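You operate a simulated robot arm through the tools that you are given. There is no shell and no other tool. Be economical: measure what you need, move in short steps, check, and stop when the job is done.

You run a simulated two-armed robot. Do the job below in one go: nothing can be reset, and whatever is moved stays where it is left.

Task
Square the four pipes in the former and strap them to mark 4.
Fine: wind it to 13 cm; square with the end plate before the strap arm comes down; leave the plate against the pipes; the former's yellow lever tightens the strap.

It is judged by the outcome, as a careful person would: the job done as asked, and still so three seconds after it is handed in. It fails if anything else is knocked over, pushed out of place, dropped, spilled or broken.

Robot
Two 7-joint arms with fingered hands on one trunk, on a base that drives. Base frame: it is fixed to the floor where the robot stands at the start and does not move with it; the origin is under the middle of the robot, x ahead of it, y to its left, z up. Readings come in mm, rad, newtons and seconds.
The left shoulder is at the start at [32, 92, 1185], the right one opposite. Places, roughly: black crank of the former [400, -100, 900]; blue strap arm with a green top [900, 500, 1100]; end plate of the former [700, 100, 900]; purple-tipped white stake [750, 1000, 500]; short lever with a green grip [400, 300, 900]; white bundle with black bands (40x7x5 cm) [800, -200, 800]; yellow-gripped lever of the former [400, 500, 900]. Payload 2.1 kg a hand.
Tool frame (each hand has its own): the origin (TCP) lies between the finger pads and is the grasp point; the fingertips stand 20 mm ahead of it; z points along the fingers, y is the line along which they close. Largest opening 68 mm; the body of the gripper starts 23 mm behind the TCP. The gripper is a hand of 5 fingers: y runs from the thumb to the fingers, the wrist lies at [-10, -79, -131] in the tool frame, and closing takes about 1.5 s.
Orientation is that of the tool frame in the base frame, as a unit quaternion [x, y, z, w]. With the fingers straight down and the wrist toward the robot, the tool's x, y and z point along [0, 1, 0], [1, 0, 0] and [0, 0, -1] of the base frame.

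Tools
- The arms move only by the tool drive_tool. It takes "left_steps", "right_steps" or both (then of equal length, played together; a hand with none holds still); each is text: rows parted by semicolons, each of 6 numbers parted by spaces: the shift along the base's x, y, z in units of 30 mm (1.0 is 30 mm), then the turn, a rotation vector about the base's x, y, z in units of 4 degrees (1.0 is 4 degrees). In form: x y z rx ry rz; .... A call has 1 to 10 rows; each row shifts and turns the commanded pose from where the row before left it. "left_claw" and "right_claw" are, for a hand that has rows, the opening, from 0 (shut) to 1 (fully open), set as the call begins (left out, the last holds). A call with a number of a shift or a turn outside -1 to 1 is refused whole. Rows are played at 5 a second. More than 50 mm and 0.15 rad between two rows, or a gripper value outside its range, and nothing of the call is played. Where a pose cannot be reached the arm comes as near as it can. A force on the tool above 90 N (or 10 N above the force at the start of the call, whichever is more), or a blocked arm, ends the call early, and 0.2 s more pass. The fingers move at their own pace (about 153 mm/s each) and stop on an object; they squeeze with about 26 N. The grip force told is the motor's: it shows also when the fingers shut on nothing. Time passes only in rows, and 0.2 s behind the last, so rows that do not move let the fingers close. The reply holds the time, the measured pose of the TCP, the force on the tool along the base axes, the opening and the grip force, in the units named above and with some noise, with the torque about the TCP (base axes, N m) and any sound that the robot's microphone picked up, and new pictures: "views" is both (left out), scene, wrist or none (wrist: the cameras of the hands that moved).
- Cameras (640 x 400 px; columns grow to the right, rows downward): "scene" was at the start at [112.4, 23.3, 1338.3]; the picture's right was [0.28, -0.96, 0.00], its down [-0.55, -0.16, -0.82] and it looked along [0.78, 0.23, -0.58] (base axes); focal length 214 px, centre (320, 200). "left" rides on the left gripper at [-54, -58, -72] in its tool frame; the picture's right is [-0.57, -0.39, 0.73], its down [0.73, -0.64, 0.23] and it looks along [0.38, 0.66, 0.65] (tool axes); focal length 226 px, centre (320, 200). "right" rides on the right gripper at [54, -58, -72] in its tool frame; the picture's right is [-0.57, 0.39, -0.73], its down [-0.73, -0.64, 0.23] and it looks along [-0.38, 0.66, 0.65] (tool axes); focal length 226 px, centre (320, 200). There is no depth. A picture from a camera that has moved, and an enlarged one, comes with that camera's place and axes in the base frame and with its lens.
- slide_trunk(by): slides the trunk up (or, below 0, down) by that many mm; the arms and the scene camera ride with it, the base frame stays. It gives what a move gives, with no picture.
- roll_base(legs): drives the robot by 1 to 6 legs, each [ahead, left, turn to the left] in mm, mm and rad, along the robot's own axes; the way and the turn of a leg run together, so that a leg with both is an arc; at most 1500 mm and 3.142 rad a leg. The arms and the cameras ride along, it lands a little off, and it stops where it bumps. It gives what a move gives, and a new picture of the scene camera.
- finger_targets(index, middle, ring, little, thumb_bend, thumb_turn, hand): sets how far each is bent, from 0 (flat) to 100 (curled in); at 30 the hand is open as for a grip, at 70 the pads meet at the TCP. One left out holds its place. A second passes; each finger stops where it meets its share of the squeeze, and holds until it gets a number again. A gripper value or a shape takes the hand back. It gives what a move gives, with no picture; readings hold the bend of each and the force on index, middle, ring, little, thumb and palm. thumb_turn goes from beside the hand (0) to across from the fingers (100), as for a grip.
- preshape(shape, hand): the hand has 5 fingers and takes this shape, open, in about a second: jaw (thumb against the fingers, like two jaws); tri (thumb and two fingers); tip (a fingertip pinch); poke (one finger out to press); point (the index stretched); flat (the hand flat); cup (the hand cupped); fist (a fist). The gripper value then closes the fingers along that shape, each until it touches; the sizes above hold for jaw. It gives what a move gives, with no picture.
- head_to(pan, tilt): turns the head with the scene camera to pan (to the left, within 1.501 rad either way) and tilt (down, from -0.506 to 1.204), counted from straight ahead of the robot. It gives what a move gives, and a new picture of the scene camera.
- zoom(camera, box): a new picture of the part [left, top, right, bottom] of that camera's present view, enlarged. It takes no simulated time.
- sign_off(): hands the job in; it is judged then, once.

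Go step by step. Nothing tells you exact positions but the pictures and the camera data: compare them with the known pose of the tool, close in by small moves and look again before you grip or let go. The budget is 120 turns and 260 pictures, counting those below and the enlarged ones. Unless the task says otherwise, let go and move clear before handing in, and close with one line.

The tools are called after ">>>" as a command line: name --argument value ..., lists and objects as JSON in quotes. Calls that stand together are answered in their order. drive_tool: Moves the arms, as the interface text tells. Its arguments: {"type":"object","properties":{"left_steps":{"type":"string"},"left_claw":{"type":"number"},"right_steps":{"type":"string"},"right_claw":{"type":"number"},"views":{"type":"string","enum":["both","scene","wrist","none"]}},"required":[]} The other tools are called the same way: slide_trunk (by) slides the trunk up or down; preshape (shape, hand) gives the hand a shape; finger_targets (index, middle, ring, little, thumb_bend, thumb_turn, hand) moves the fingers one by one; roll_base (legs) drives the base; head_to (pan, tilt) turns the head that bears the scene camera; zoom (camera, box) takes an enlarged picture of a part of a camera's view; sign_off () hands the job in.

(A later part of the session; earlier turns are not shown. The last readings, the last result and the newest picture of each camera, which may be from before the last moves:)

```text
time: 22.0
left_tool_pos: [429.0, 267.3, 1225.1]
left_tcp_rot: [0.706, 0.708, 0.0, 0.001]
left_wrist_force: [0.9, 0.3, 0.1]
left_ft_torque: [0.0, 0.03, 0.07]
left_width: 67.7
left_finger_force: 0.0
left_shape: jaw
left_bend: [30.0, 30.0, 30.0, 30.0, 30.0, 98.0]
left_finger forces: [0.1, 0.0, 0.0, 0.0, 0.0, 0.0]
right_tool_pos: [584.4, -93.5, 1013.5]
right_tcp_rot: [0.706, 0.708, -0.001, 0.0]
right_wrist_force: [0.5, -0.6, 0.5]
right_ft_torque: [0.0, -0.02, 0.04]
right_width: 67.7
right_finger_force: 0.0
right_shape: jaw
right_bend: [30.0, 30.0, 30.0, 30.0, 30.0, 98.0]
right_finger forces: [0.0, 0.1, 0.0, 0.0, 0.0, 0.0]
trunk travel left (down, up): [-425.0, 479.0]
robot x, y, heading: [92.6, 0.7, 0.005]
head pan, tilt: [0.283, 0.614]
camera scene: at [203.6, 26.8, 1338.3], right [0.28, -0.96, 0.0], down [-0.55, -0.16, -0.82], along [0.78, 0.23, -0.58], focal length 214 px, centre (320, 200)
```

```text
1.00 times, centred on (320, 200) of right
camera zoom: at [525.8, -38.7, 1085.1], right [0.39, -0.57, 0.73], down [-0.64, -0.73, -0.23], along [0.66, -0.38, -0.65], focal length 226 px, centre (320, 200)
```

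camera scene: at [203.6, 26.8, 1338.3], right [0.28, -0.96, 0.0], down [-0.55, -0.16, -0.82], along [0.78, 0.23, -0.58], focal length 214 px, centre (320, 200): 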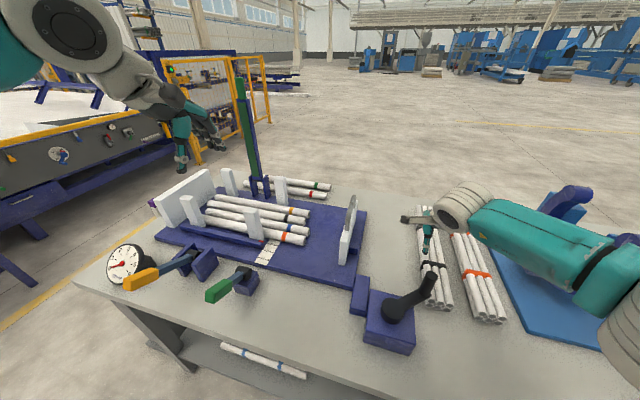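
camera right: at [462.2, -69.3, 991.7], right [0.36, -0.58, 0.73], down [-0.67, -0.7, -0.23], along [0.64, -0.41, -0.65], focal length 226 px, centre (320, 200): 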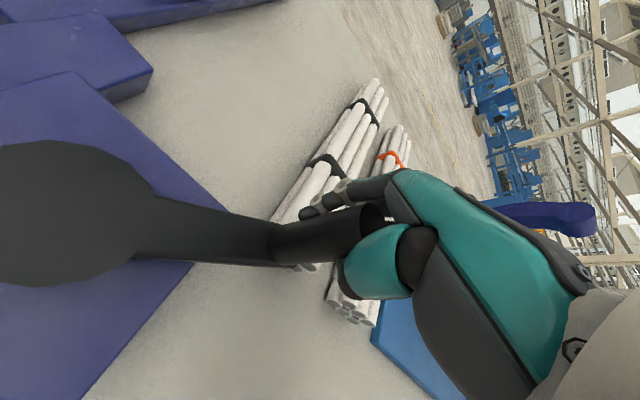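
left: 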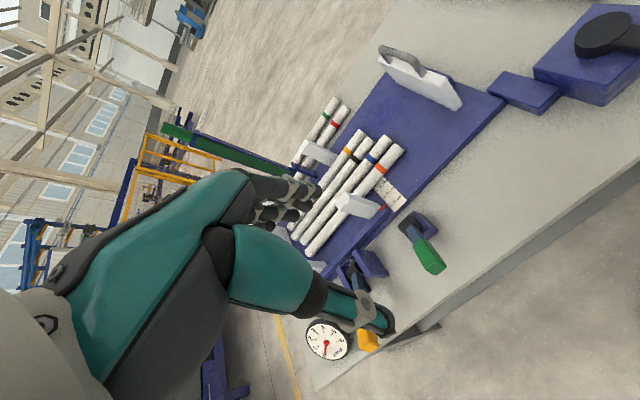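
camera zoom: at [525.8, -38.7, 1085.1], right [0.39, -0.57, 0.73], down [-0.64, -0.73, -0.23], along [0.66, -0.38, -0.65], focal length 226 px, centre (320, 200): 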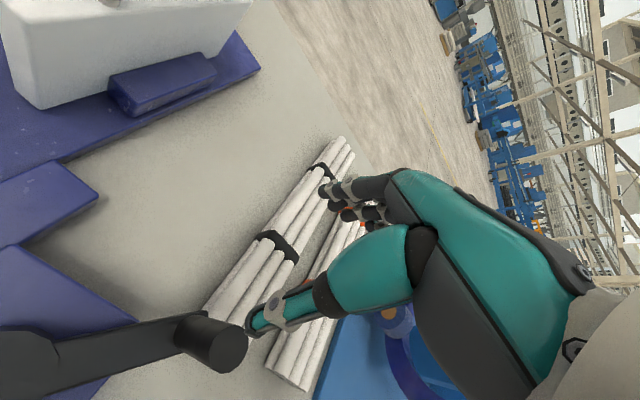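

The handle is at about [535, -118], 311° around the hub. I'll regrip it there.

>>> drive_tool --right_steps "-0.83 -0.43 0 0 0 0;-0.83 -0.42 0 0 0 0;0 0 -1 0 0 0;0 0 -1 0 0 0;0 0 -1 0 0 0;0 0 -0.2 0 0 0" --right_claw 1 --views "wrist"

>>> zoom --camera "left" --box '[340, 150, 500, 250]'

```text
time: 23.4
left_tool_pos: [428.8, 266.3, 1224.3]
left_tcp_rot: [0.706, 0.708, 0.0, 0.0]
left_wrist_force: [0.0, 0.5, 0.1]
left_ft_torque: [0.0, 0.02, 0.05]
left_width: 67.6
left_finger_force: 0.0
left_shape: jaw
left_bend: [30.0, 30.0, 30.0, 30.0, 30.0, 98.0]
left_finger forces: [0.0, 0.1, 0.1, 0.0, 0.0, 0.0]
right_tool_pos: [534.7, -119.1, 917.2]
right_tcp_rot: [0.706, 0.708, 0.0, 0.0]
right_wrist_force: [-0.4, 0.2, 0.1]
right_ft_torque: [-0.03, 0.0, -0.01]
right_width: 67.6
right_finger_force: 0.1
right_shape: jaw
right_bend: [30.0, 30.0, 30.0, 30.0, 30.0, 98.0]
right_finger forces: [0.0, 0.0, 0.0, 0.0, 0.0, 0.1]
trunk travel left (down, up): [-425.0, 479.0]
robot x, y, heading: [92.4, 6.2, 0.0]
head pan, tilt: [0.283, 0.614]
camera right: at [475.4, -64.1, 988.8], right [0.39, -0.57, 0.73], down [-0.64, -0.73, -0.23], along [0.66, -0.38, -0.65], focal length 226 px, centre (320, 200)
```

right: 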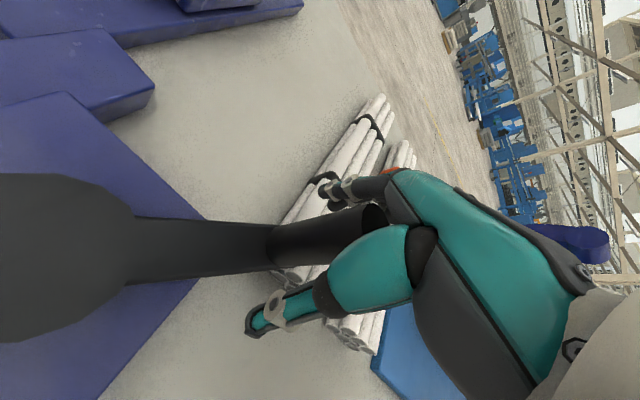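

```text
4.00 times, centred on (420, 200) of left
camera zoom: at [370.3, 213.1, 1296.8], right [-0.38, -0.57, -0.73], down [-0.64, 0.73, -0.23], along [0.66, 0.38, -0.65], focal length 904 px, centre (-80, 200)
```

zoom: 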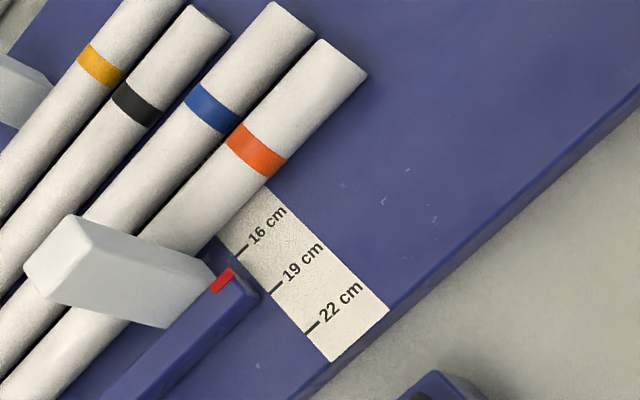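

The left camera shows the scale well, with the pointer near 17 cm. I'll grip and wind on by about 60°.

>>> drive_tool --right_steps "0 0 0 0 0 0;0 0 0 0 0 0;0 0 0 0 0 0;0 0 0 0 0 0;0 0 0 0 0 0;0 0 0 0 0 0;0 0 0 0 0 0;0 0 0 0 0 0" --right_claw 0 --views "none"

>>> drive_tool --right_steps "0.513 0.58 0 0 0 0;0.347 0.693 0 0 0 0;0.153 0.76 0 0 0 0;-0.047 0.773 0 0 0 0" --views "wrist"

>>> zoom --camera "left" --box '[340, 150, 500, 250]'

```text
time: 25.2
left_tool_pos: [427.2, 267.8, 1225.3]
left_tcp_rot: [0.706, 0.708, 0.001, 0.0]
left_wrist_force: [0.0, 0.3, 0.0]
left_ft_torque: [0.01, 0.06, 0.02]
left_width: 67.8
left_finger_force: 0.2
left_shape: jaw
left_bend: [30.0, 30.0, 30.0, 30.0, 30.0, 98.0]
left_finger forces: [0.1, 0.0, 0.0, 0.1, 0.1, 0.0]
right_tool_pos: [535.0, -118.7, 917.0]
right_tcp_rot: [0.706, 0.708, 0.0, -0.001]
right_wrist_force: [-4.5, 4.6, -4.6]
right_ft_torque: [0.04, 0.06, 0.03]
right_width: 17.3
right_finger_force: 25.7
right_shape: jaw
right_bend: [74.0, 50.0, 58.0, 55.0, 75.0, 100.0]
right_finger forces: [11.8, 6.8, 0.0, 0.0, 22.4, 0.0]
trunk travel left (down, up): [-425.0, 479.0]
robot x, y, heading: [87.8, 0.3, 0.005]
head pan, tilt: [0.283, 0.614]
```

```text
time: 26.2
left_tool_pos: [429.2, 266.8, 1225.0]
left_tcp_rot: [0.706, 0.708, 0.001, -0.001]
left_wrist_force: [0.3, 1.0, 0.1]
left_ft_torque: [0.0, 0.0, -0.02]
left_width: 67.8
left_finger_force: 0.0
left_shape: jaw
left_bend: [30.0, 30.0, 30.0, 30.0, 30.0, 98.0]
left_finger forces: [0.0, 0.0, 0.0, 0.1, 0.0, 0.1]
right_tool_pos: [563.8, -33.8, 917.5]
right_tcp_rot: [0.706, 0.708, -0.001, -0.001]
right_wrist_force: [-2.9, -2.4, -12.4]
right_ft_torque: [0.19, -0.09, 0.09]
right_width: 12.9
right_finger_force: 25.8
right_shape: jaw
right_bend: [76.0, 50.0, 49.0, 55.0, 72.0, 100.0]
right_finger forces: [7.0, 9.7, 3.3, 0.0, 23.5, 0.1]
trunk travel left (down, up): [-425.0, 479.0]
robot x, y, heading: [90.7, 4.3, 0.003]
head pan, tilt: [0.283, 0.614]
camera right: at [505.1, 19.8, 988.9], right [0.39, -0.57, 0.73], down [-0.64, -0.73, -0.23], along [0.66, -0.38, -0.65], focal length 226 px, centre (320, 200)
```

right: 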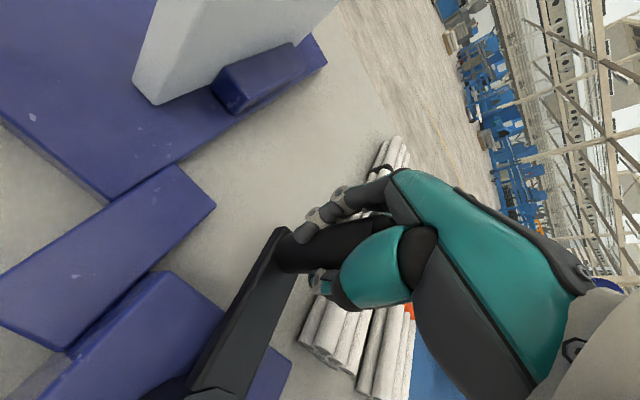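

```text
4.00 times, centred on (420, 200) of left
camera zoom: at [370.9, 212.7, 1296.7], right [-0.39, -0.57, -0.73], down [-0.64, 0.73, -0.23], along [0.66, 0.38, -0.65], focal length 904 px, centre (-80, 200)
```

zoom: 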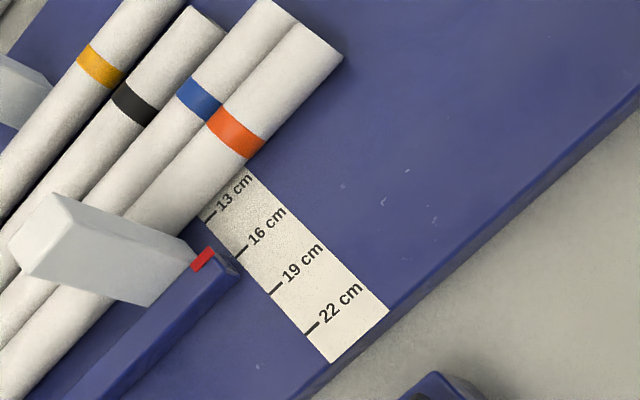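

The pointer is at about 15.8 cm allowing for parallax, and the handle is slipping a little in the grip. I'll regrip centred before continuing.

>>> drive_tool --right_steps "0 0 0 0 0 0;0 0 0 0 0 0;0 -0.3 0 0 0 0;0 0 0 0 0 0" --right_claw 1 --views "both"

>>> zoom --camera "scene" --box '[340, 200, 500, 320]'

```text
time: 27.2
left_tool_pos: [428.3, 266.6, 1224.6]
left_tcp_rot: [0.705, 0.709, -0.001, 0.0]
left_wrist_force: [-0.3, 0.0, 0.4]
left_ft_torque: [0.0, -0.05, 0.0]
left_width: 67.8
left_finger_force: 0.0
left_shape: jaw
left_bend: [30.0, 30.0, 30.0, 30.0, 30.0, 98.0]
left_finger forces: [0.0, 0.0, 0.0, 0.1, 0.0, 0.0]
right_tool_pos: [564.5, -43.8, 918.8]
right_tcp_rot: [0.706, 0.708, 0.0, -0.001]
right_wrist_force: [-0.3, 0.4, 0.5]
right_ft_torque: [-0.03, 0.0, 0.01]
right_width: 67.2
right_finger_force: 0.0
right_shape: jaw
right_bend: [30.0, 30.0, 30.0, 30.0, 30.0, 98.0]
right_finger forces: [0.0, 0.0, 0.0, 0.0, 0.0, 0.0]
trunk travel left (down, up): [-425.0, 479.0]
robot x, y, heading: [90.1, 3.1, 0.0]
head pan, tilt: [0.283, 0.614]
camera scene: at [203.0, 26.9, 1338.3], right [0.28, -0.96, 0.0], down [-0.55, -0.16, -0.82], along [0.78, 0.23, -0.58], focal length 214 px, centre (320, 200)
camera right: at [504.8, 11.0, 989.3], right [0.39, -0.57, 0.73], down [-0.64, -0.73, -0.23], along [0.66, -0.38, -0.65], focal length 226 px, centre (320, 200)
```

scene: 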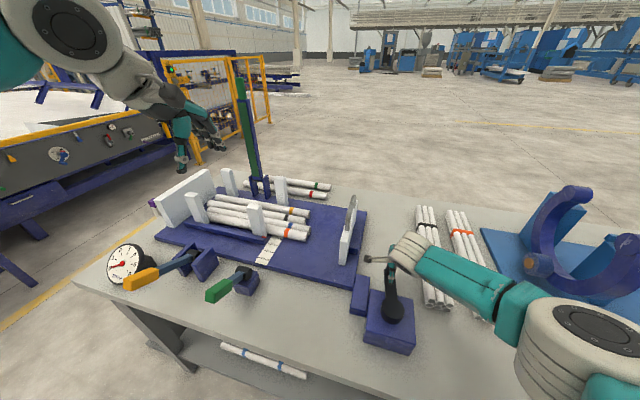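
right: 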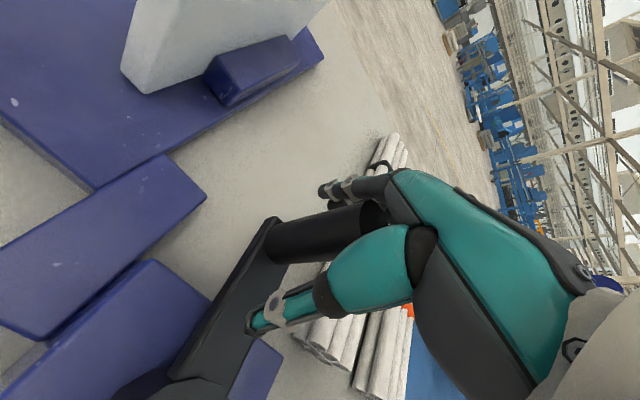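

```text
3.33 times, centred on (420, 260) of scene
camera zoom: at [203.0, 26.9, 1338.3], right [0.28, -0.96, 0.0], down [-0.55, -0.16, -0.82], along [0.78, 0.23, -0.58], focal length 715 px, centre (-13, 0)
```

zoom: 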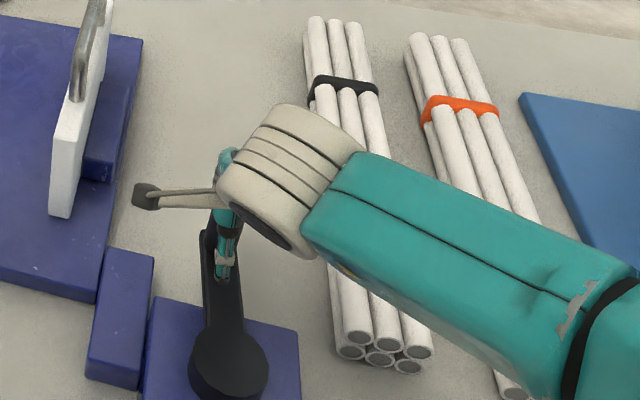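

The handle is at about 8° and centred between the fingers. I'll grip and wind another 60°.

>>> drive_tool --right_steps "0 0 0 0 0 0;0 0 0 0 0 0;0 0 0 0 0 0;0 0 0 0 0 0;0 0 0 0 0 0;0 0 0 0 0 0;0 0 0 0 0 0;0 0 0 0 0 0" --right_claw 0 --views "none"

>>> drive_tool --right_steps "-0.21 0.763 0 0 0 0;-0.403 0.68 0 0 0 0;-0.563 0.557 0 0 0 0;-0.69 0.39 0 0 0 0" --views "wrist"

>>> zoom --camera "left" --box '[340, 150, 500, 250]'

```text
time: 29.0
left_tool_pos: [427.7, 266.6, 1224.3]
left_tcp_rot: [0.706, 0.709, 0.001, 0.0]
left_wrist_force: [0.5, 0.5, -0.4]
left_ft_torque: [0.0, 0.0, 0.02]
left_width: 67.6
left_finger_force: 0.1
left_shape: jaw
left_bend: [30.0, 30.0, 30.0, 30.0, 30.0, 98.0]
left_finger forces: [0.1, 0.1, 0.0, 0.1, 0.0, 0.1]
right_tool_pos: [562.6, -44.9, 917.5]
right_tcp_rot: [0.706, 0.709, 0.0, -0.001]
right_wrist_force: [-5.3, -0.1, -3.2]
right_ft_torque: [0.0, 0.08, -0.01]
right_width: 16.8
right_finger_force: 26.0
right_shape: jaw
right_bend: [74.0, 49.0, 56.0, 53.0, 74.0, 100.0]
right_finger forces: [11.3, 7.2, 0.0, 0.0, 23.8, 0.1]
trunk travel left (down, up): [-425.0, 479.0]
robot x, y, heading: [88.5, 6.7, -0.003]
head pan, tilt: [0.283, 0.614]
```

```text
time: 30.0
left_tool_pos: [429.3, 269.2, 1222.9]
left_tcp_rot: [0.705, 0.709, -0.002, 0.0]
left_wrist_force: [0.3, -0.9, -0.5]
left_ft_torque: [-0.01, -0.02, -0.01]
left_width: 67.7
left_finger_force: 0.0
left_shape: jaw
left_bend: [30.0, 30.0, 30.0, 30.0, 30.0, 98.0]
left_finger forces: [0.1, 0.0, 0.0, 0.0, 0.0, 0.0]
right_tool_pos: [506.9, 31.2, 917.3]
right_tcp_rot: [0.704, 0.71, 0.0, -0.002]
right_wrist_force: [13.4, 16.2, -6.3]
right_ft_torque: [0.28, -0.17, 0.5]
right_width: 16.7
right_finger_force: 26.0
right_shape: jaw
right_bend: [75.0, 42.0, 48.0, 53.0, 74.0, 100.0]
right_finger forces: [20.0, 16.0, 3.4, 0.0, 18.3, 0.0]
trunk travel left (down, up): [-425.0, 479.0]
robot x, y, heading: [90.9, 3.9, 0.002]
head pan, tilt: [0.283, 0.614]
camera right: at [449.0, 86.0, 988.7], right [0.39, -0.56, 0.73], down [-0.64, -0.74, -0.23], along [0.66, -0.37, -0.65], focal length 226 px, centre (320, 200)
```

right: 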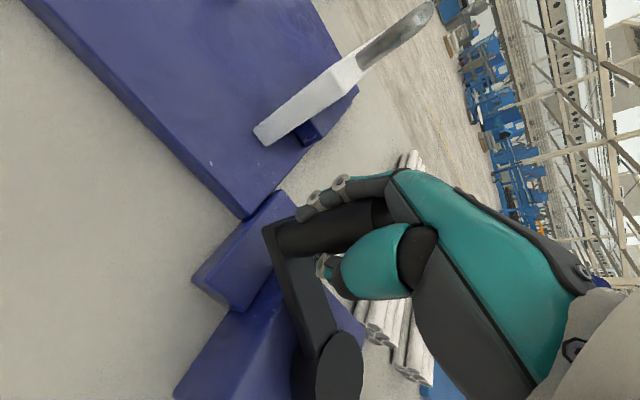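

```text
4.00 times, centred on (420, 200) of left
camera zoom: at [372.2, 215.9, 1295.9], right [-0.39, -0.57, -0.73], down [-0.64, 0.73, -0.23], along [0.66, 0.38, -0.65], focal length 904 px, centre (-80, 200)
```

zoom: 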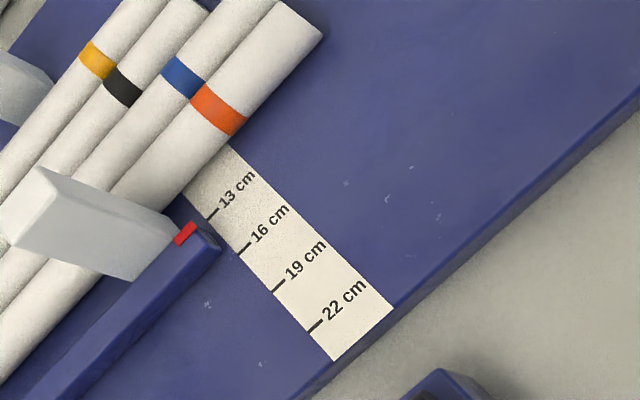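

The pointer is at about 13.8 cm. I'll wind 15° more, then measure closely.

>>> drive_tool --right_steps "-0.38 0.13 0 0 0 0;-0.39 0.07 0 0 0 0;0 0 0 0 0 0" --views "none"

>>> zoom --camera "left" --box '[360, 180, 440, 230]'

>>> zoom --camera "scene" --box '[230, 210, 310, 260]'

```text
time: 30.8
left_tool_pos: [430.4, 272.4, 1224.4]
left_tcp_rot: [0.706, 0.709, -0.002, 0.001]
left_wrist_force: [-0.1, 0.6, 0.0]
left_ft_torque: [-0.02, -0.03, 0.0]
left_width: 67.7
left_finger_force: 0.0
left_shape: jaw
left_bend: [30.0, 30.0, 30.0, 30.0, 30.0, 98.0]
left_finger forces: [0.0, 0.0, 0.0, 0.1, 0.1, 0.0]
right_tool_pos: [485.3, 38.9, 917.5]
right_tcp_rot: [0.704, 0.71, 0.0, 0.0]
right_wrist_force: [11.5, 31.6, -7.9]
right_ft_torque: [0.16, -0.01, 0.78]
right_width: 16.2
right_finger_force: 25.8
right_shape: jaw
right_bend: [75.0, 41.0, 50.0, 53.0, 74.0, 100.0]
right_finger forces: [32.6, 18.8, 2.8, 0.0, 17.9, 0.0]
trunk travel left (down, up): [-425.0, 479.0]
robot x, y, heading: [92.9, 1.3, -0.001]
head pan, tilt: [0.283, 0.614]
```

```text
8.00 times, centred on (400, 205) of left
camera zoom: at [372.1, 218.0, 1295.6], right [-0.39, -0.57, -0.72], down [-0.64, 0.73, -0.23], along [0.66, 0.38, -0.65], focal length 1808 px, centre (-320, 160)
```

zoom: 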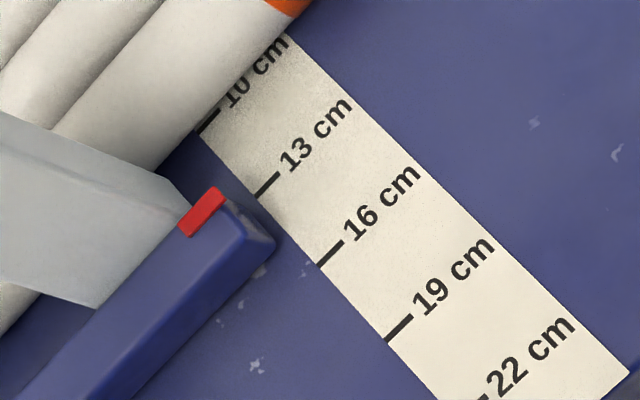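

```text
8.00 times, centred on (270, 235) of scene
camera zoom: at [205.0, 31.8, 1338.0], right [0.28, -0.96, 0.0], down [-0.55, -0.17, -0.82], along [0.78, 0.23, -0.58], focal length 1716 px, centre (720, -80)
```

zoom: 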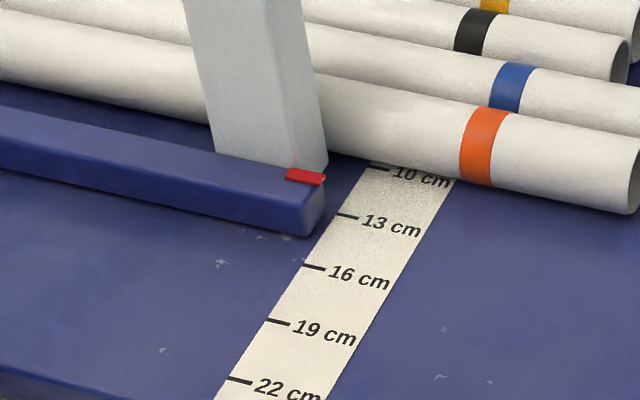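

By my estimate it's 12.7–13.5 cm, so I need a closer view to pin down the reading.

>>> zoom --camera "scene" --box '[260, 225, 284, 240]'

>>> zoom --camera "left" --box '[380, 195, 404, 210]'

```text
16.00 times, centred on (272, 232) of scene
camera zoom: at [205.0, 31.8, 1338.0], right [0.28, -0.96, 0.0], down [-0.55, -0.17, -0.82], along [0.78, 0.23, -0.58], focal length 3432 px, centre (1088, -320)
```

zoom: 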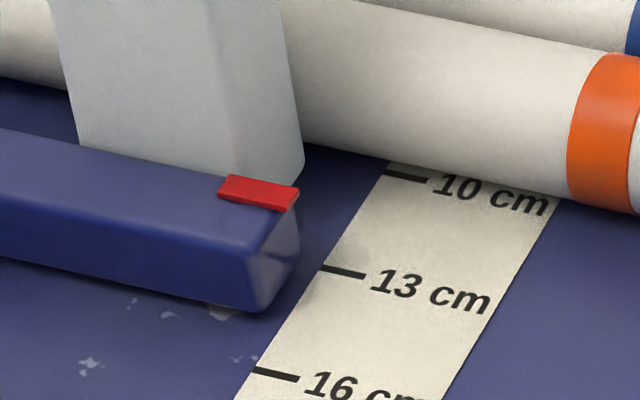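

```text
16.00 times, centred on (392, 202) of left
camera zoom: at [372.1, 218.0, 1295.6], right [-0.39, -0.57, -0.72], down [-0.64, 0.73, -0.23], along [0.66, 0.38, -0.65], focal length 3617 px, centre (-832, 160)
```

zoom: 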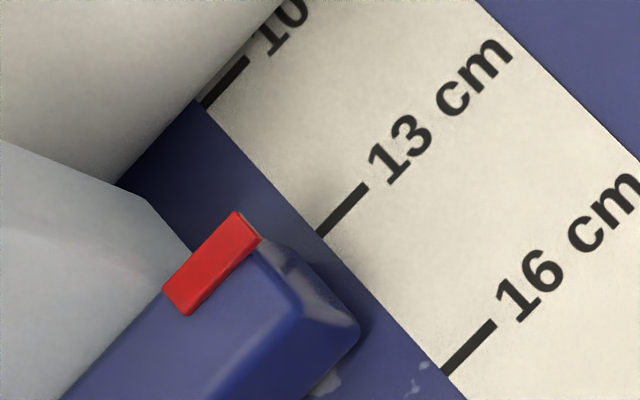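

The reading depends on the pointer's height. I'll extend the left hand forward for a steeper view of the scale.

>>> drive_tool --left_steps "1 0 0 0 0 0;1 0 0 0 0 0;1 0 0 0 0 0;0.7 0 0 0 0 0;0 0 0 0 0 0" --views "wrist"

>>> zoom --camera "left" --box '[400, 215, 448, 245]'

```text
time: 32.0
left_tool_pos: [540.8, 270.4, 1222.2]
left_tcp_rot: [0.706, 0.709, -0.001, 0.001]
left_wrist_force: [-0.1, 0.4, 0.3]
left_ft_torque: [-0.01, 0.0, 0.02]
left_width: 67.7
left_finger_force: 0.1
left_shape: jaw
left_bend: [30.0, 30.0, 30.0, 30.0, 30.0, 98.0]
left_finger forces: [0.0, 0.0, 0.1, 0.0, 0.0, 0.0]
right_tool_pos: [485.6, 38.1, 916.6]
right_tcp_rot: [0.705, 0.709, -0.001, 0.0]
right_wrist_force: [11.5, 34.1, -4.9]
right_ft_torque: [0.05, 0.03, 0.74]
right_width: 16.4
right_finger_force: 26.4
right_shape: jaw
right_bend: [75.0, 41.0, 58.0, 53.0, 74.0, 100.0]
right_finger forces: [38.6, 17.4, 2.6, 0.1, 17.6, 0.0]
trunk travel left (down, up): [-425.0, 479.0]
robot x, y, heading: [92.7, 0.1, 0.003]
head pan, tilt: [0.283, 0.614]
camera left: at [483.8, 217.8, 1294.9], right [-0.39, -0.57, -0.72], down [-0.64, 0.73, -0.23], along [0.66, 0.38, -0.65], focal length 226 px, centre (320, 200)
```

left: 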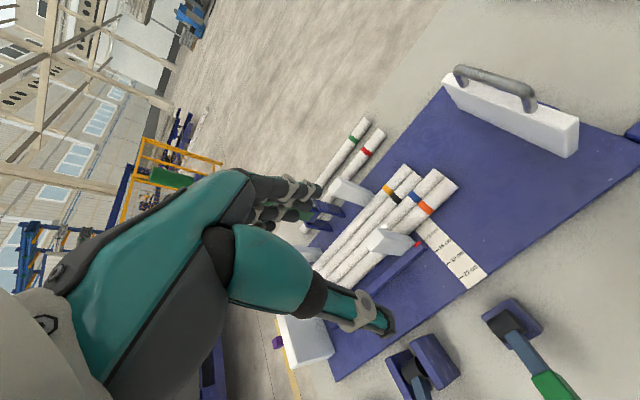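

```text
13.33 times, centred on (424, 230) of left
camera zoom: at [483.8, 217.8, 1294.9], right [-0.39, -0.57, -0.72], down [-0.64, 0.73, -0.23], along [0.66, 0.38, -0.65], focal length 3014 px, centre (-1067, -200)
```

zoom: 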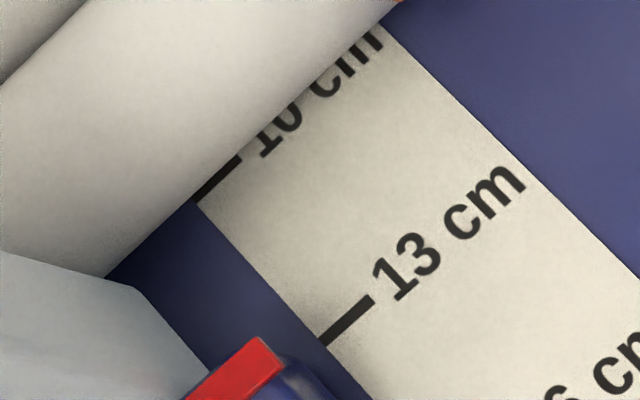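

From three viewpoints the tab centre reads about 13.4 cm. I'll wind roughly 12° more while easing the radial strain on the grip.

>>> drive_tool --right_steps "0 0.2 0 0 0 0;-0.3 0 0 0 0 0;-0.3 0 0 0 0 0;0 0 0 0 0 0" --views "wrist"

>>> zoom --camera "left" --box '[392, 210, 456, 250]'

>>> zoom --camera "scene" --box '[260, 225, 284, 240]'

```text
time: 33.0
left_tool_pos: [541.6, 269.4, 1222.2]
left_tcp_rot: [0.706, 0.708, -0.002, 0.0]
left_wrist_force: [0.5, -0.9, -0.6]
left_ft_torque: [-0.02, 0.01, 0.0]
left_width: 67.9
left_finger_force: 0.2
left_shape: jaw
left_bend: [30.0, 30.0, 30.0, 30.0, 30.0, 98.0]
left_finger forces: [0.0, 0.1, 0.1, 0.1, 0.1, 0.0]
right_tool_pos: [466.4, 41.7, 917.2]
right_tcp_rot: [0.706, 0.708, -0.002, -0.001]
right_wrist_force: [2.9, 13.3, -16.2]
right_ft_torque: [0.27, 0.03, 0.43]
right_width: 14.1
right_finger_force: 26.4
right_shape: jaw
right_bend: [75.0, 42.0, 72.0, 53.0, 74.0, 100.0]
right_finger forces: [31.2, 13.0, 6.9, 0.0, 21.2, 0.1]
trunk travel left (down, up): [-425.0, 479.0]
robot x, y, heading: [89.0, 3.9, 0.0]
head pan, tilt: [0.283, 0.614]
camera right: at [407.9, 96.3, 988.5], right [0.39, -0.56, 0.73], down [-0.64, -0.74, -0.23], along [0.66, -0.38, -0.65], focal length 226 px, centre (320, 200)
```

right: 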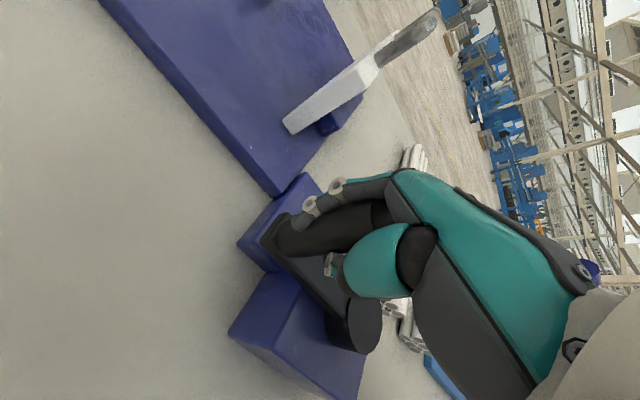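

```text
10.00 times, centred on (424, 230) of left
camera zoom: at [483.1, 215.2, 1295.6], right [-0.39, -0.57, -0.73], down [-0.64, 0.73, -0.23], along [0.66, 0.38, -0.65], focal length 2261 px, centre (-720, -100)
```

zoom: 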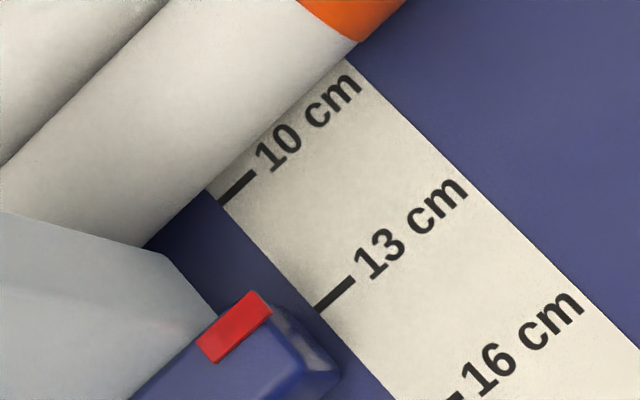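

```text
16.00 times, centred on (272, 232) of scene
camera zoom: at [204.6, 29.0, 1338.0], right [0.28, -0.96, 0.0], down [-0.55, -0.16, -0.82], along [0.78, 0.23, -0.58], focal length 3432 px, centre (1088, -320)
```

zoom: 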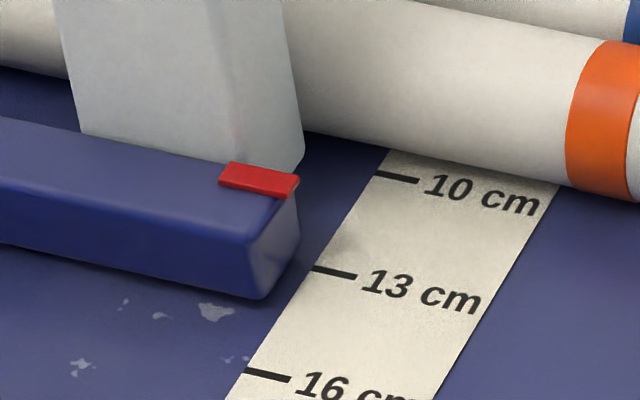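

The tab now reads about 13.0–13.1 cm. I'll let go of the crank, lift clear and check that it stays there.

>>> drive_tool --right_steps "0 0 0 0 0 0;0 0 0 0 0 0;0 0 0 0 0 0;0 0 1 0 0 0;0 0 1 0 0 0;0 0 1 0 0 0;0 -1 0 0 0 0;0 -1 0 0 0 0" --right_claw 1 --views "both"

>>> zoom --camera "scene" --box '[260, 225, 284, 240]'

>>> zoom --camera "left" --box '[330, 40, 640, 300]'

```text
time: 34.8
left_tool_pos: [538.9, 268.1, 1223.2]
left_tcp_rot: [0.706, 0.708, 0.0, 0.0]
left_wrist_force: [0.4, -0.5, -0.5]
left_ft_torque: [0.02, 0.0, -0.04]
left_width: 67.6
left_finger_force: 0.1
left_shape: jaw
left_bend: [30.0, 30.0, 30.0, 30.0, 30.0, 98.0]
left_finger forces: [0.0, 0.1, 0.0, 0.0, 0.1, 0.0]
right_tool_pos: [466.7, -21.4, 1006.8]
right_tcp_rot: [0.706, 0.708, 0.0, 0.001]
right_wrist_force: [-0.2, -0.1, 0.2]
right_ft_torque: [0.01, 0.02, 0.01]
right_width: 67.9
right_finger_force: 0.1
right_shape: jaw
right_bend: [30.0, 30.0, 30.0, 30.0, 30.0, 98.0]
right_finger forces: [0.0, 0.0, 0.0, 0.0, 0.1, 0.0]
trunk travel left (down, up): [-425.0, 479.0]
robot x, y, heading: [92.6, 6.2, -0.002]
head pan, tilt: [0.283, 0.614]
camera scene: at [203.0, 26.6, 1338.3], right [0.28, -0.96, 0.0], down [-0.55, -0.16, -0.82], along [0.78, 0.23, -0.58], focal length 214 px, centre (320, 200)
camera right: at [407.4, 34.6, 1078.8], right [0.39, -0.57, 0.73], down [-0.64, -0.73, -0.23], along [0.66, -0.38, -0.65], focal length 226 px, centre (320, 200)
```

scene: 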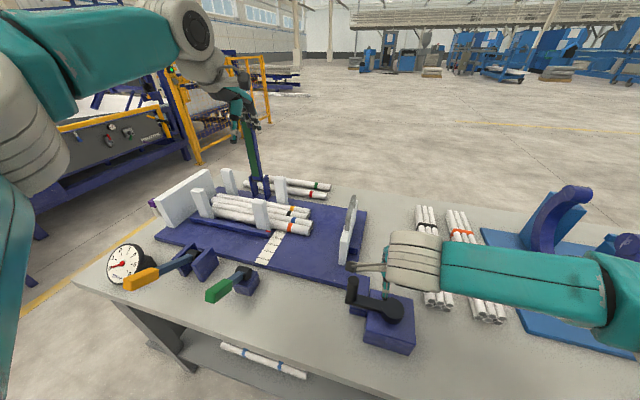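
right: 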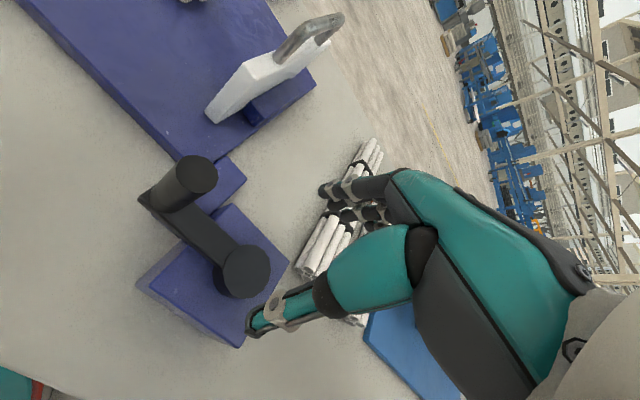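

```text
16.00 times, centred on (272, 232) of scene
camera zoom: at [203.0, 26.6, 1338.3], right [0.28, -0.96, 0.0], down [-0.55, -0.16, -0.82], along [0.78, 0.23, -0.58], focal length 3432 px, centre (1088, -320)
```

zoom: 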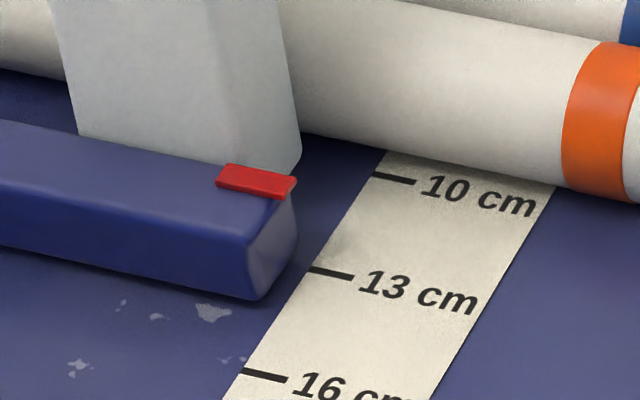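

```text
1.54 times, centred on (485, 170) of left
camera zoom: at [481.6, 212.9, 1296.6], right [-0.38, -0.57, -0.73], down [-0.64, 0.73, -0.23], along [0.66, 0.38, -0.65], focal length 348 px, centre (66, 246)
```

zoom: 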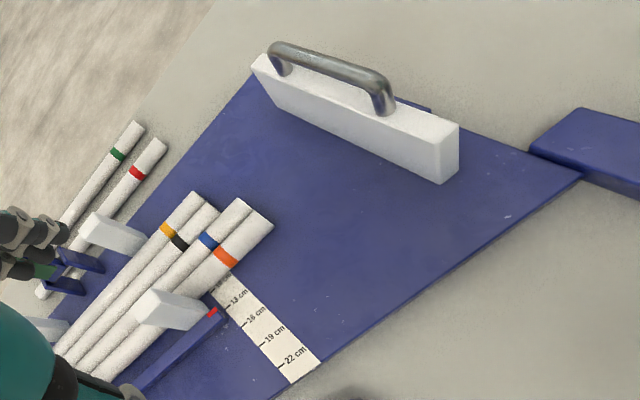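

The reading holds after release. Now I'll measure the end plate and its handle.

>>> zoom --camera "scene" --box '[310, 180, 390, 280]'

>>> zoom --camera "right" --box '[180, 0, 360, 140]'

```text
4.00 times, centred on (350, 230) of scene
camera zoom: at [203.0, 26.6, 1338.3], right [0.28, -0.96, 0.0], down [-0.55, -0.16, -0.82], along [0.78, 0.23, -0.58], focal length 858 px, centre (200, 80)
```

zoom: 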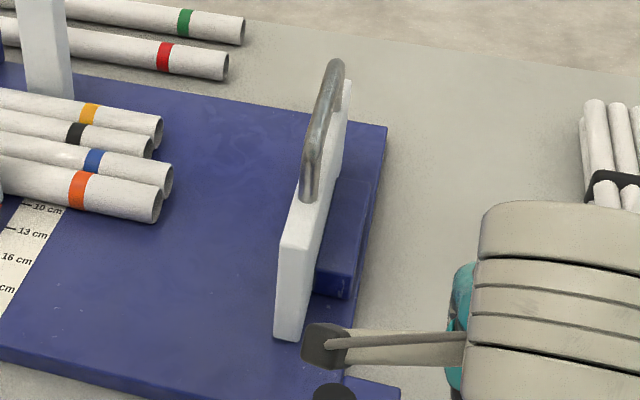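

```text
2.86 times, centred on (270, 70) of right
camera zoom: at [407.4, 34.6, 1078.8], right [0.39, -0.57, 0.73], down [-0.64, -0.73, -0.23], along [0.66, -0.38, -0.65], focal length 646 px, centre (463, 571)
```

zoom: 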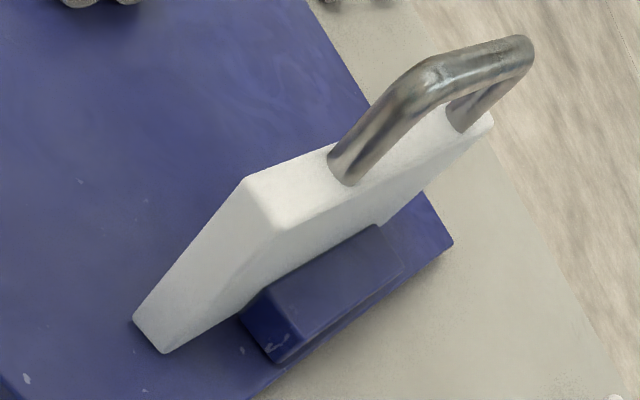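

The plate spans x 613–800 at y≈80, with its top at z≈914 and the handle bar at z≈955. Before driving nearer I'll check the clearance between base and bench.

>>> head_to --pan 0 --tilt 1.15

```text
time: 35.8
left_tool_pos: [539.4, 267.2, 1224.6]
left_tcp_rot: [0.706, 0.708, 0.001, 0.001]
left_wrist_force: [-0.7, -0.5, 0.6]
left_ft_torque: [0.02, 0.02, 0.0]
left_width: 67.6
left_finger_force: 0.0
left_shape: jaw
left_bend: [30.0, 30.0, 30.0, 30.0, 30.0, 98.0]
left_finger forces: [0.0, 0.0, 0.0, 0.0, 0.0, 0.0]
right_tool_pos: [466.8, -19.1, 1007.2]
right_tcp_rot: [0.705, 0.709, 0.0, 0.001]
right_wrist_force: [0.2, -0.2, 0.9]
right_ft_torque: [0.0, -0.01, 0.02]
right_width: 67.7
right_finger_force: 0.0
right_shape: jaw
right_bend: [30.0, 30.0, 30.0, 30.0, 30.0, 98.0]
right_finger forces: [0.0, 0.0, 0.1, 0.0, 0.0, 0.0]
trunk travel left (down, up): [-425.0, 479.0]
robot x, y, heading: [90.8, 3.9, 0.006]
head pan, tilt: [0.0, 1.15]
camera scene: at [178.3, 2.3, 1297.9], right [0.0, -1.0, 0.0], down [-0.91, 0.0, -0.41], along [0.41, 0.0, -0.91], focal length 214 px, centre (320, 200)
```

scene: 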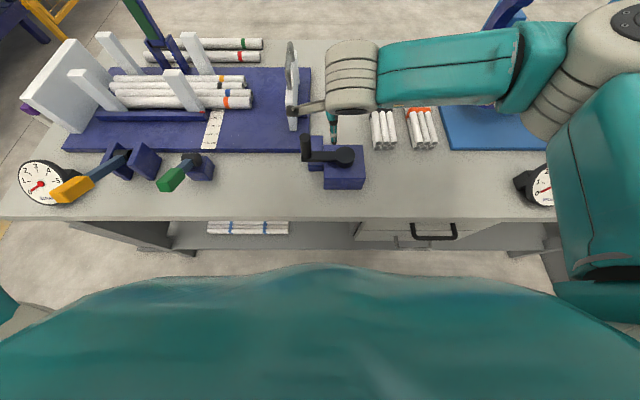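

The bench edge is at x≈354, so there is little room left to drive ahead. I'll drive 150 mm left and slightly ahead, then tilt the right hand forward to reach the plate.

>>> roll_base --legs '[[0, 150, 0], [25, 0, 0]]'

>>> drive_tool --right_steps "0 0 0.5 0 -1 0;0 0 0.3 0 -1 0;0.3 0 0 0 -1 0;0.5 0 0 0 -1 0;0.5 0 0 0 -1 0;0.5 0 0 0 -1 0;0.5 0 0 0 -1 0;0.5 0 0 0 -1 0;0.5 0 0 0 -1 0;0.5 0 0 0 -1 0" --right_claw 0 --views "none"

>>> head_to --pan 0 --tilt 0.75

```text
time: 37.5
left_tool_pos: [565.9, 418.3, 1224.1]
left_tcp_rot: [0.706, 0.708, 0.0, 0.0]
left_wrist_force: [-0.9, -0.3, -0.2]
left_ft_torque: [0.01, 0.0, 0.01]
left_width: 67.5
left_finger_force: 0.1
left_shape: jaw
left_bend: [30.0, 30.0, 30.0, 30.0, 30.0, 98.0]
left_finger forces: [0.1, 0.0, 0.0, 0.0, 0.0, 0.0]
right_tool_pos: [492.5, 131.2, 1006.5]
right_tcp_rot: [0.706, 0.708, -0.001, 0.0]
right_wrist_force: [0.2, 0.0, 0.3]
right_ft_torque: [0.02, 0.01, 0.0]
right_width: 67.8
right_finger_force: 0.1
right_shape: jaw
right_bend: [30.0, 30.0, 30.0, 30.0, 30.0, 98.0]
right_finger forces: [0.0, 0.1, 0.1, 0.0, 0.1, 0.1]
trunk travel left (down, up): [-425.0, 479.0]
robot x, y, heading: [114.3, 160.2, -0.001]
head pan, tilt: [0.0, 1.15]
camera scene: at [203.5, 153.2, 1297.8], right [0.0, -1.0, 0.0], down [-0.91, 0.0, -0.41], along [0.41, 0.0, -0.91], focal length 214 px, centre (320, 200)
```

scene: 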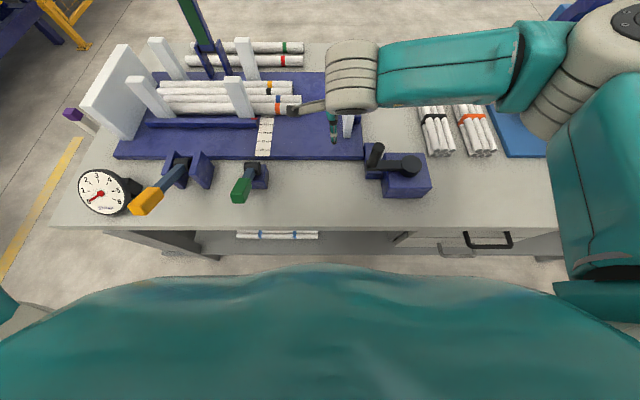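

```text
time: 39.8
left_tool_pos: [564.6, 417.2, 1224.4]
left_tcp_rot: [0.706, 0.709, -0.001, 0.0]
left_wrist_force: [-0.5, -0.3, 0.8]
left_ft_torque: [-0.01, 0.0, 0.01]
left_width: 67.7
left_finger_force: 0.0
left_shape: jaw
left_bend: [30.0, 30.0, 30.0, 30.0, 30.0, 98.0]
left_finger forces: [0.0, 0.1, 0.0, 0.1, 0.0, 0.0]
right_tool_pos: [605.0, 130.7, 1032.5]
right_tcp_rot: [0.663, 0.666, 0.242, 0.242]
right_wrist_force: [0.0, 0.1, 0.2]
right_ft_torque: [-0.04, 0.01, -0.02]
right_width: 0.0
right_finger_force: 26.1
right_shape: jaw
right_bend: [70.0, 70.0, 70.0, 70.0, 77.0, 100.0]
right_finger forces: [0.0, 0.1, 0.1, 0.0, 0.0, 0.0]
trunk travel left (down, up): [-425.0, 479.0]
robot x, y, heading: [115.8, 154.7, 0.005]
head pan, tilt: [0.0, 1.15]
```

```text
time: 40.6
left_tool_pos: [564.5, 417.8, 1225.1]
left_tcp_rot: [0.706, 0.708, 0.0, -0.001]
left_wrist_force: [0.5, -0.3, -0.9]
left_ft_torque: [0.02, 0.02, 0.02]
left_width: 67.8
left_finger_force: 0.1
left_shape: jaw
left_bend: [30.0, 30.0, 30.0, 30.0, 30.0, 98.0]
left_finger forces: [0.0, 0.1, 0.1, 0.1, 0.0, 0.0]
right_tool_pos: [605.5, 130.3, 1031.6]
right_tcp_rot: [0.664, 0.665, 0.24, 0.242]
right_wrist_force: [0.1, 0.3, -0.1]
right_ft_torque: [-0.02, -0.03, -0.01]
right_width: 0.4
right_finger_force: 25.5
right_shape: jaw
right_bend: [70.0, 70.0, 70.0, 70.0, 77.0, 100.0]
right_finger forces: [0.0, 0.0, 0.0, 0.0, 0.1, 0.1]
trunk travel left (down, up): [-425.0, 479.0]
robot x, y, heading: [115.9, 156.1, 0.005]
head pan, tilt: [0.0, 0.75]
camera scene: at [226.2, 153.4, 1326.6], right [0.0, -1.0, 0.0], down [-0.68, 0.0, -0.73], along [0.73, 0.0, -0.68], focal length 214 px, centre (320, 200)
```

scene: 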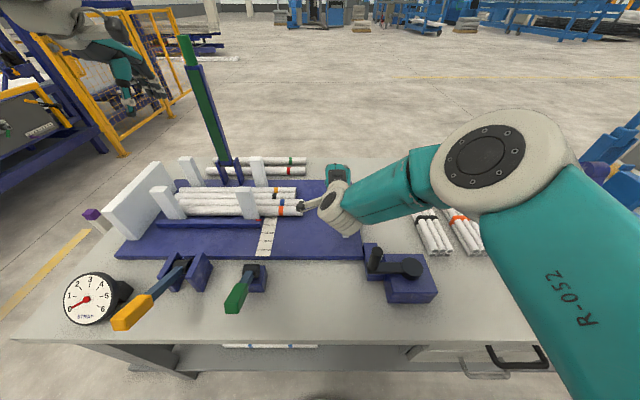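

The right hand reaches well when tilted. I'll pass it above the plate handle to its right-hand side.

>>> drive_tool --right_steps "0.5 -1 0 0 0 0;0.6 -1 0 0 0 0;0.8 -1 0 0 0 0;0.8 -0.95 0 0 0 0;0 0 0 0 0 0" --views "both"

```text
time: 41.8
left_tool_pos: [564.7, 418.4, 1224.5]
left_tcp_rot: [0.706, 0.708, 0.0, 0.0]
left_wrist_force: [-0.3, -0.2, 0.0]
left_ft_torque: [0.04, -0.03, 0.03]
left_width: 67.5
left_finger_force: 0.0
left_shape: jaw
left_bend: [30.0, 30.0, 30.0, 30.0, 30.0, 98.0]
left_finger forces: [0.1, 0.0, 0.1, 0.1, 0.0, 0.0]
right_tool_pos: [646.7, 96.6, 1047.9]
right_tcp_rot: [0.667, 0.665, 0.236, 0.24]
right_wrist_force: [0.7, -0.3, 0.5]
right_ft_torque: [-0.02, -0.01, 0.0]
right_width: 0.1
right_finger_force: 26.3
right_shape: jaw
right_bend: [70.0, 70.0, 70.0, 70.0, 77.0, 100.0]
right_finger forces: [0.1, 0.0, 0.0, 0.0, 0.1, 0.0]
right hand out of reach, approached as far as the arm can: row 1, 2, 3, 4
trunk travel left (down, up): [-425.0, 479.0]
robot x, y, heading: [115.2, 155.1, 0.004]
head pan, tilt: [0.0, 0.75]
camera scene: at [226.3, 153.4, 1326.7], right [0.0, -1.0, 0.0], down [-0.68, 0.0, -0.73], along [0.73, 0.0, -0.68], focal length 214 px, centre (320, 200)
camera right: at [554.8, 152.9, 1065.1], right [-0.17, -0.56, 0.81], down [-0.35, -0.73, -0.58], along [0.92, -0.38, -0.08], focal length 226 px, centre (320, 200)
```

scene: 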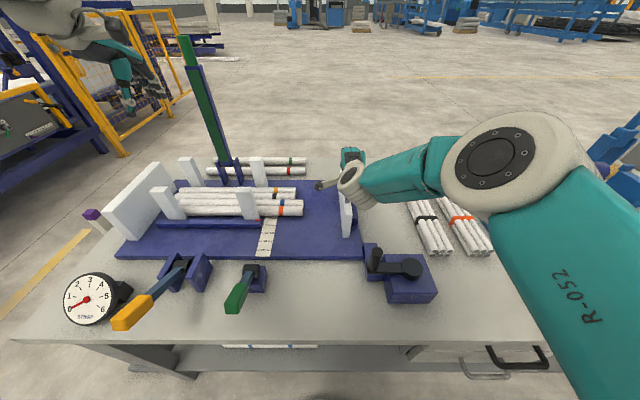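
right: 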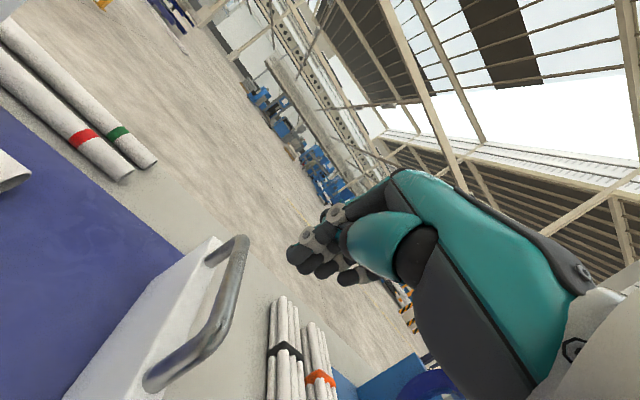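

The right hand runs out of reach at x≈647. The torso still seems to have about 100 mm to the bench edge, so I'll lift the hand, shift right and drive another 45 mm ahead.

>>> drive_tool --right_steps "-0.5 0 0.5 0 0 0;-0.5 0 0.5 0 0 0" --views "none"

>>> roll_base --legs '[[0, -90, 0], [45, 0, 0]]'

```text
time: 42.4
left_tool_pos: [563.7, 417.2, 1223.6]
left_tcp_rot: [0.706, 0.708, 0.001, 0.0]
left_wrist_force: [-0.6, 0.1, 0.4]
left_ft_torque: [0.02, -0.04, -0.02]
left_width: 67.4
left_finger_force: 0.1
left_shape: jaw
left_bend: [30.0, 30.0, 30.0, 30.0, 30.0, 98.0]
left_finger forces: [0.1, 0.0, 0.0, 0.0, 0.1, 0.0]
right_tool_pos: [614.3, 95.9, 1077.1]
right_tcp_rot: [0.664, 0.666, 0.241, 0.241]
right_wrist_force: [0.6, 0.1, -0.6]
right_ft_torque: [0.01, 0.01, 0.02]
right_width: 0.0
right_finger_force: 25.9
right_shape: jaw
right_bend: [70.0, 70.0, 70.0, 70.0, 77.0, 100.0]
right_finger forces: [0.1, 0.0, 0.1, 0.0, 0.0, 0.0]
trunk travel left (down, up): [-425.0, 479.0]
robot x, y, heading: [117.4, 153.2, 0.004]
head pan, tilt: [0.0, 0.75]
```

```text
time: 44.0
left_tool_pos: [610.6, 328.2, 1224.1]
left_tcp_rot: [0.705, 0.709, 0.0, 0.0]
left_wrist_force: [-0.2, 0.3, -0.2]
left_ft_torque: [-0.02, -0.02, 0.0]
left_width: 67.8
left_finger_force: 0.2
left_shape: jaw
left_bend: [30.0, 30.0, 30.0, 30.0, 30.0, 98.0]
left_finger forces: [0.0, 0.1, 0.0, 0.0, 0.0, 0.1]
right_tool_pos: [659.8, 7.8, 1075.8]
right_tcp_rot: [0.663, 0.666, 0.241, 0.242]
right_wrist_force: [0.4, 0.3, 0.4]
right_ft_torque: [0.04, 0.02, -0.01]
right_width: 0.0
right_finger_force: 25.9
right_shape: jaw
right_bend: [70.0, 70.0, 70.0, 70.0, 77.0, 100.0]
right_finger forces: [0.1, 0.1, 0.1, 0.0, 0.0, 0.0]
trunk travel left (down, up): [-425.0, 479.0]
robot x, y, heading: [160.3, 61.7, 0.002]
head pan, tilt: [0.0, 0.75]
camera scene: at [272.2, 64.1, 1326.6], right [0.0, -1.0, 0.0], down [-0.68, 0.0, -0.73], along [0.73, 0.0, -0.68], focal length 214 px, centre (320, 200)
```

scene: 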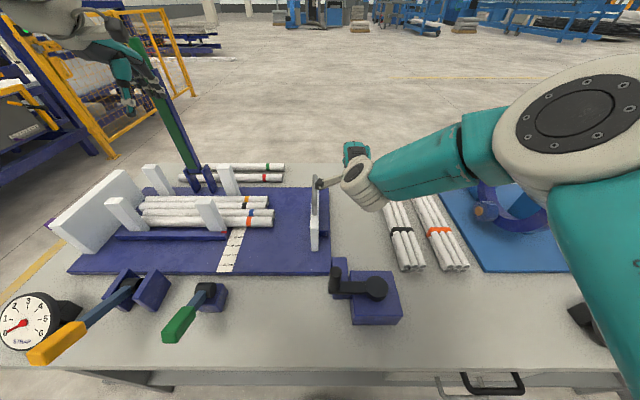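

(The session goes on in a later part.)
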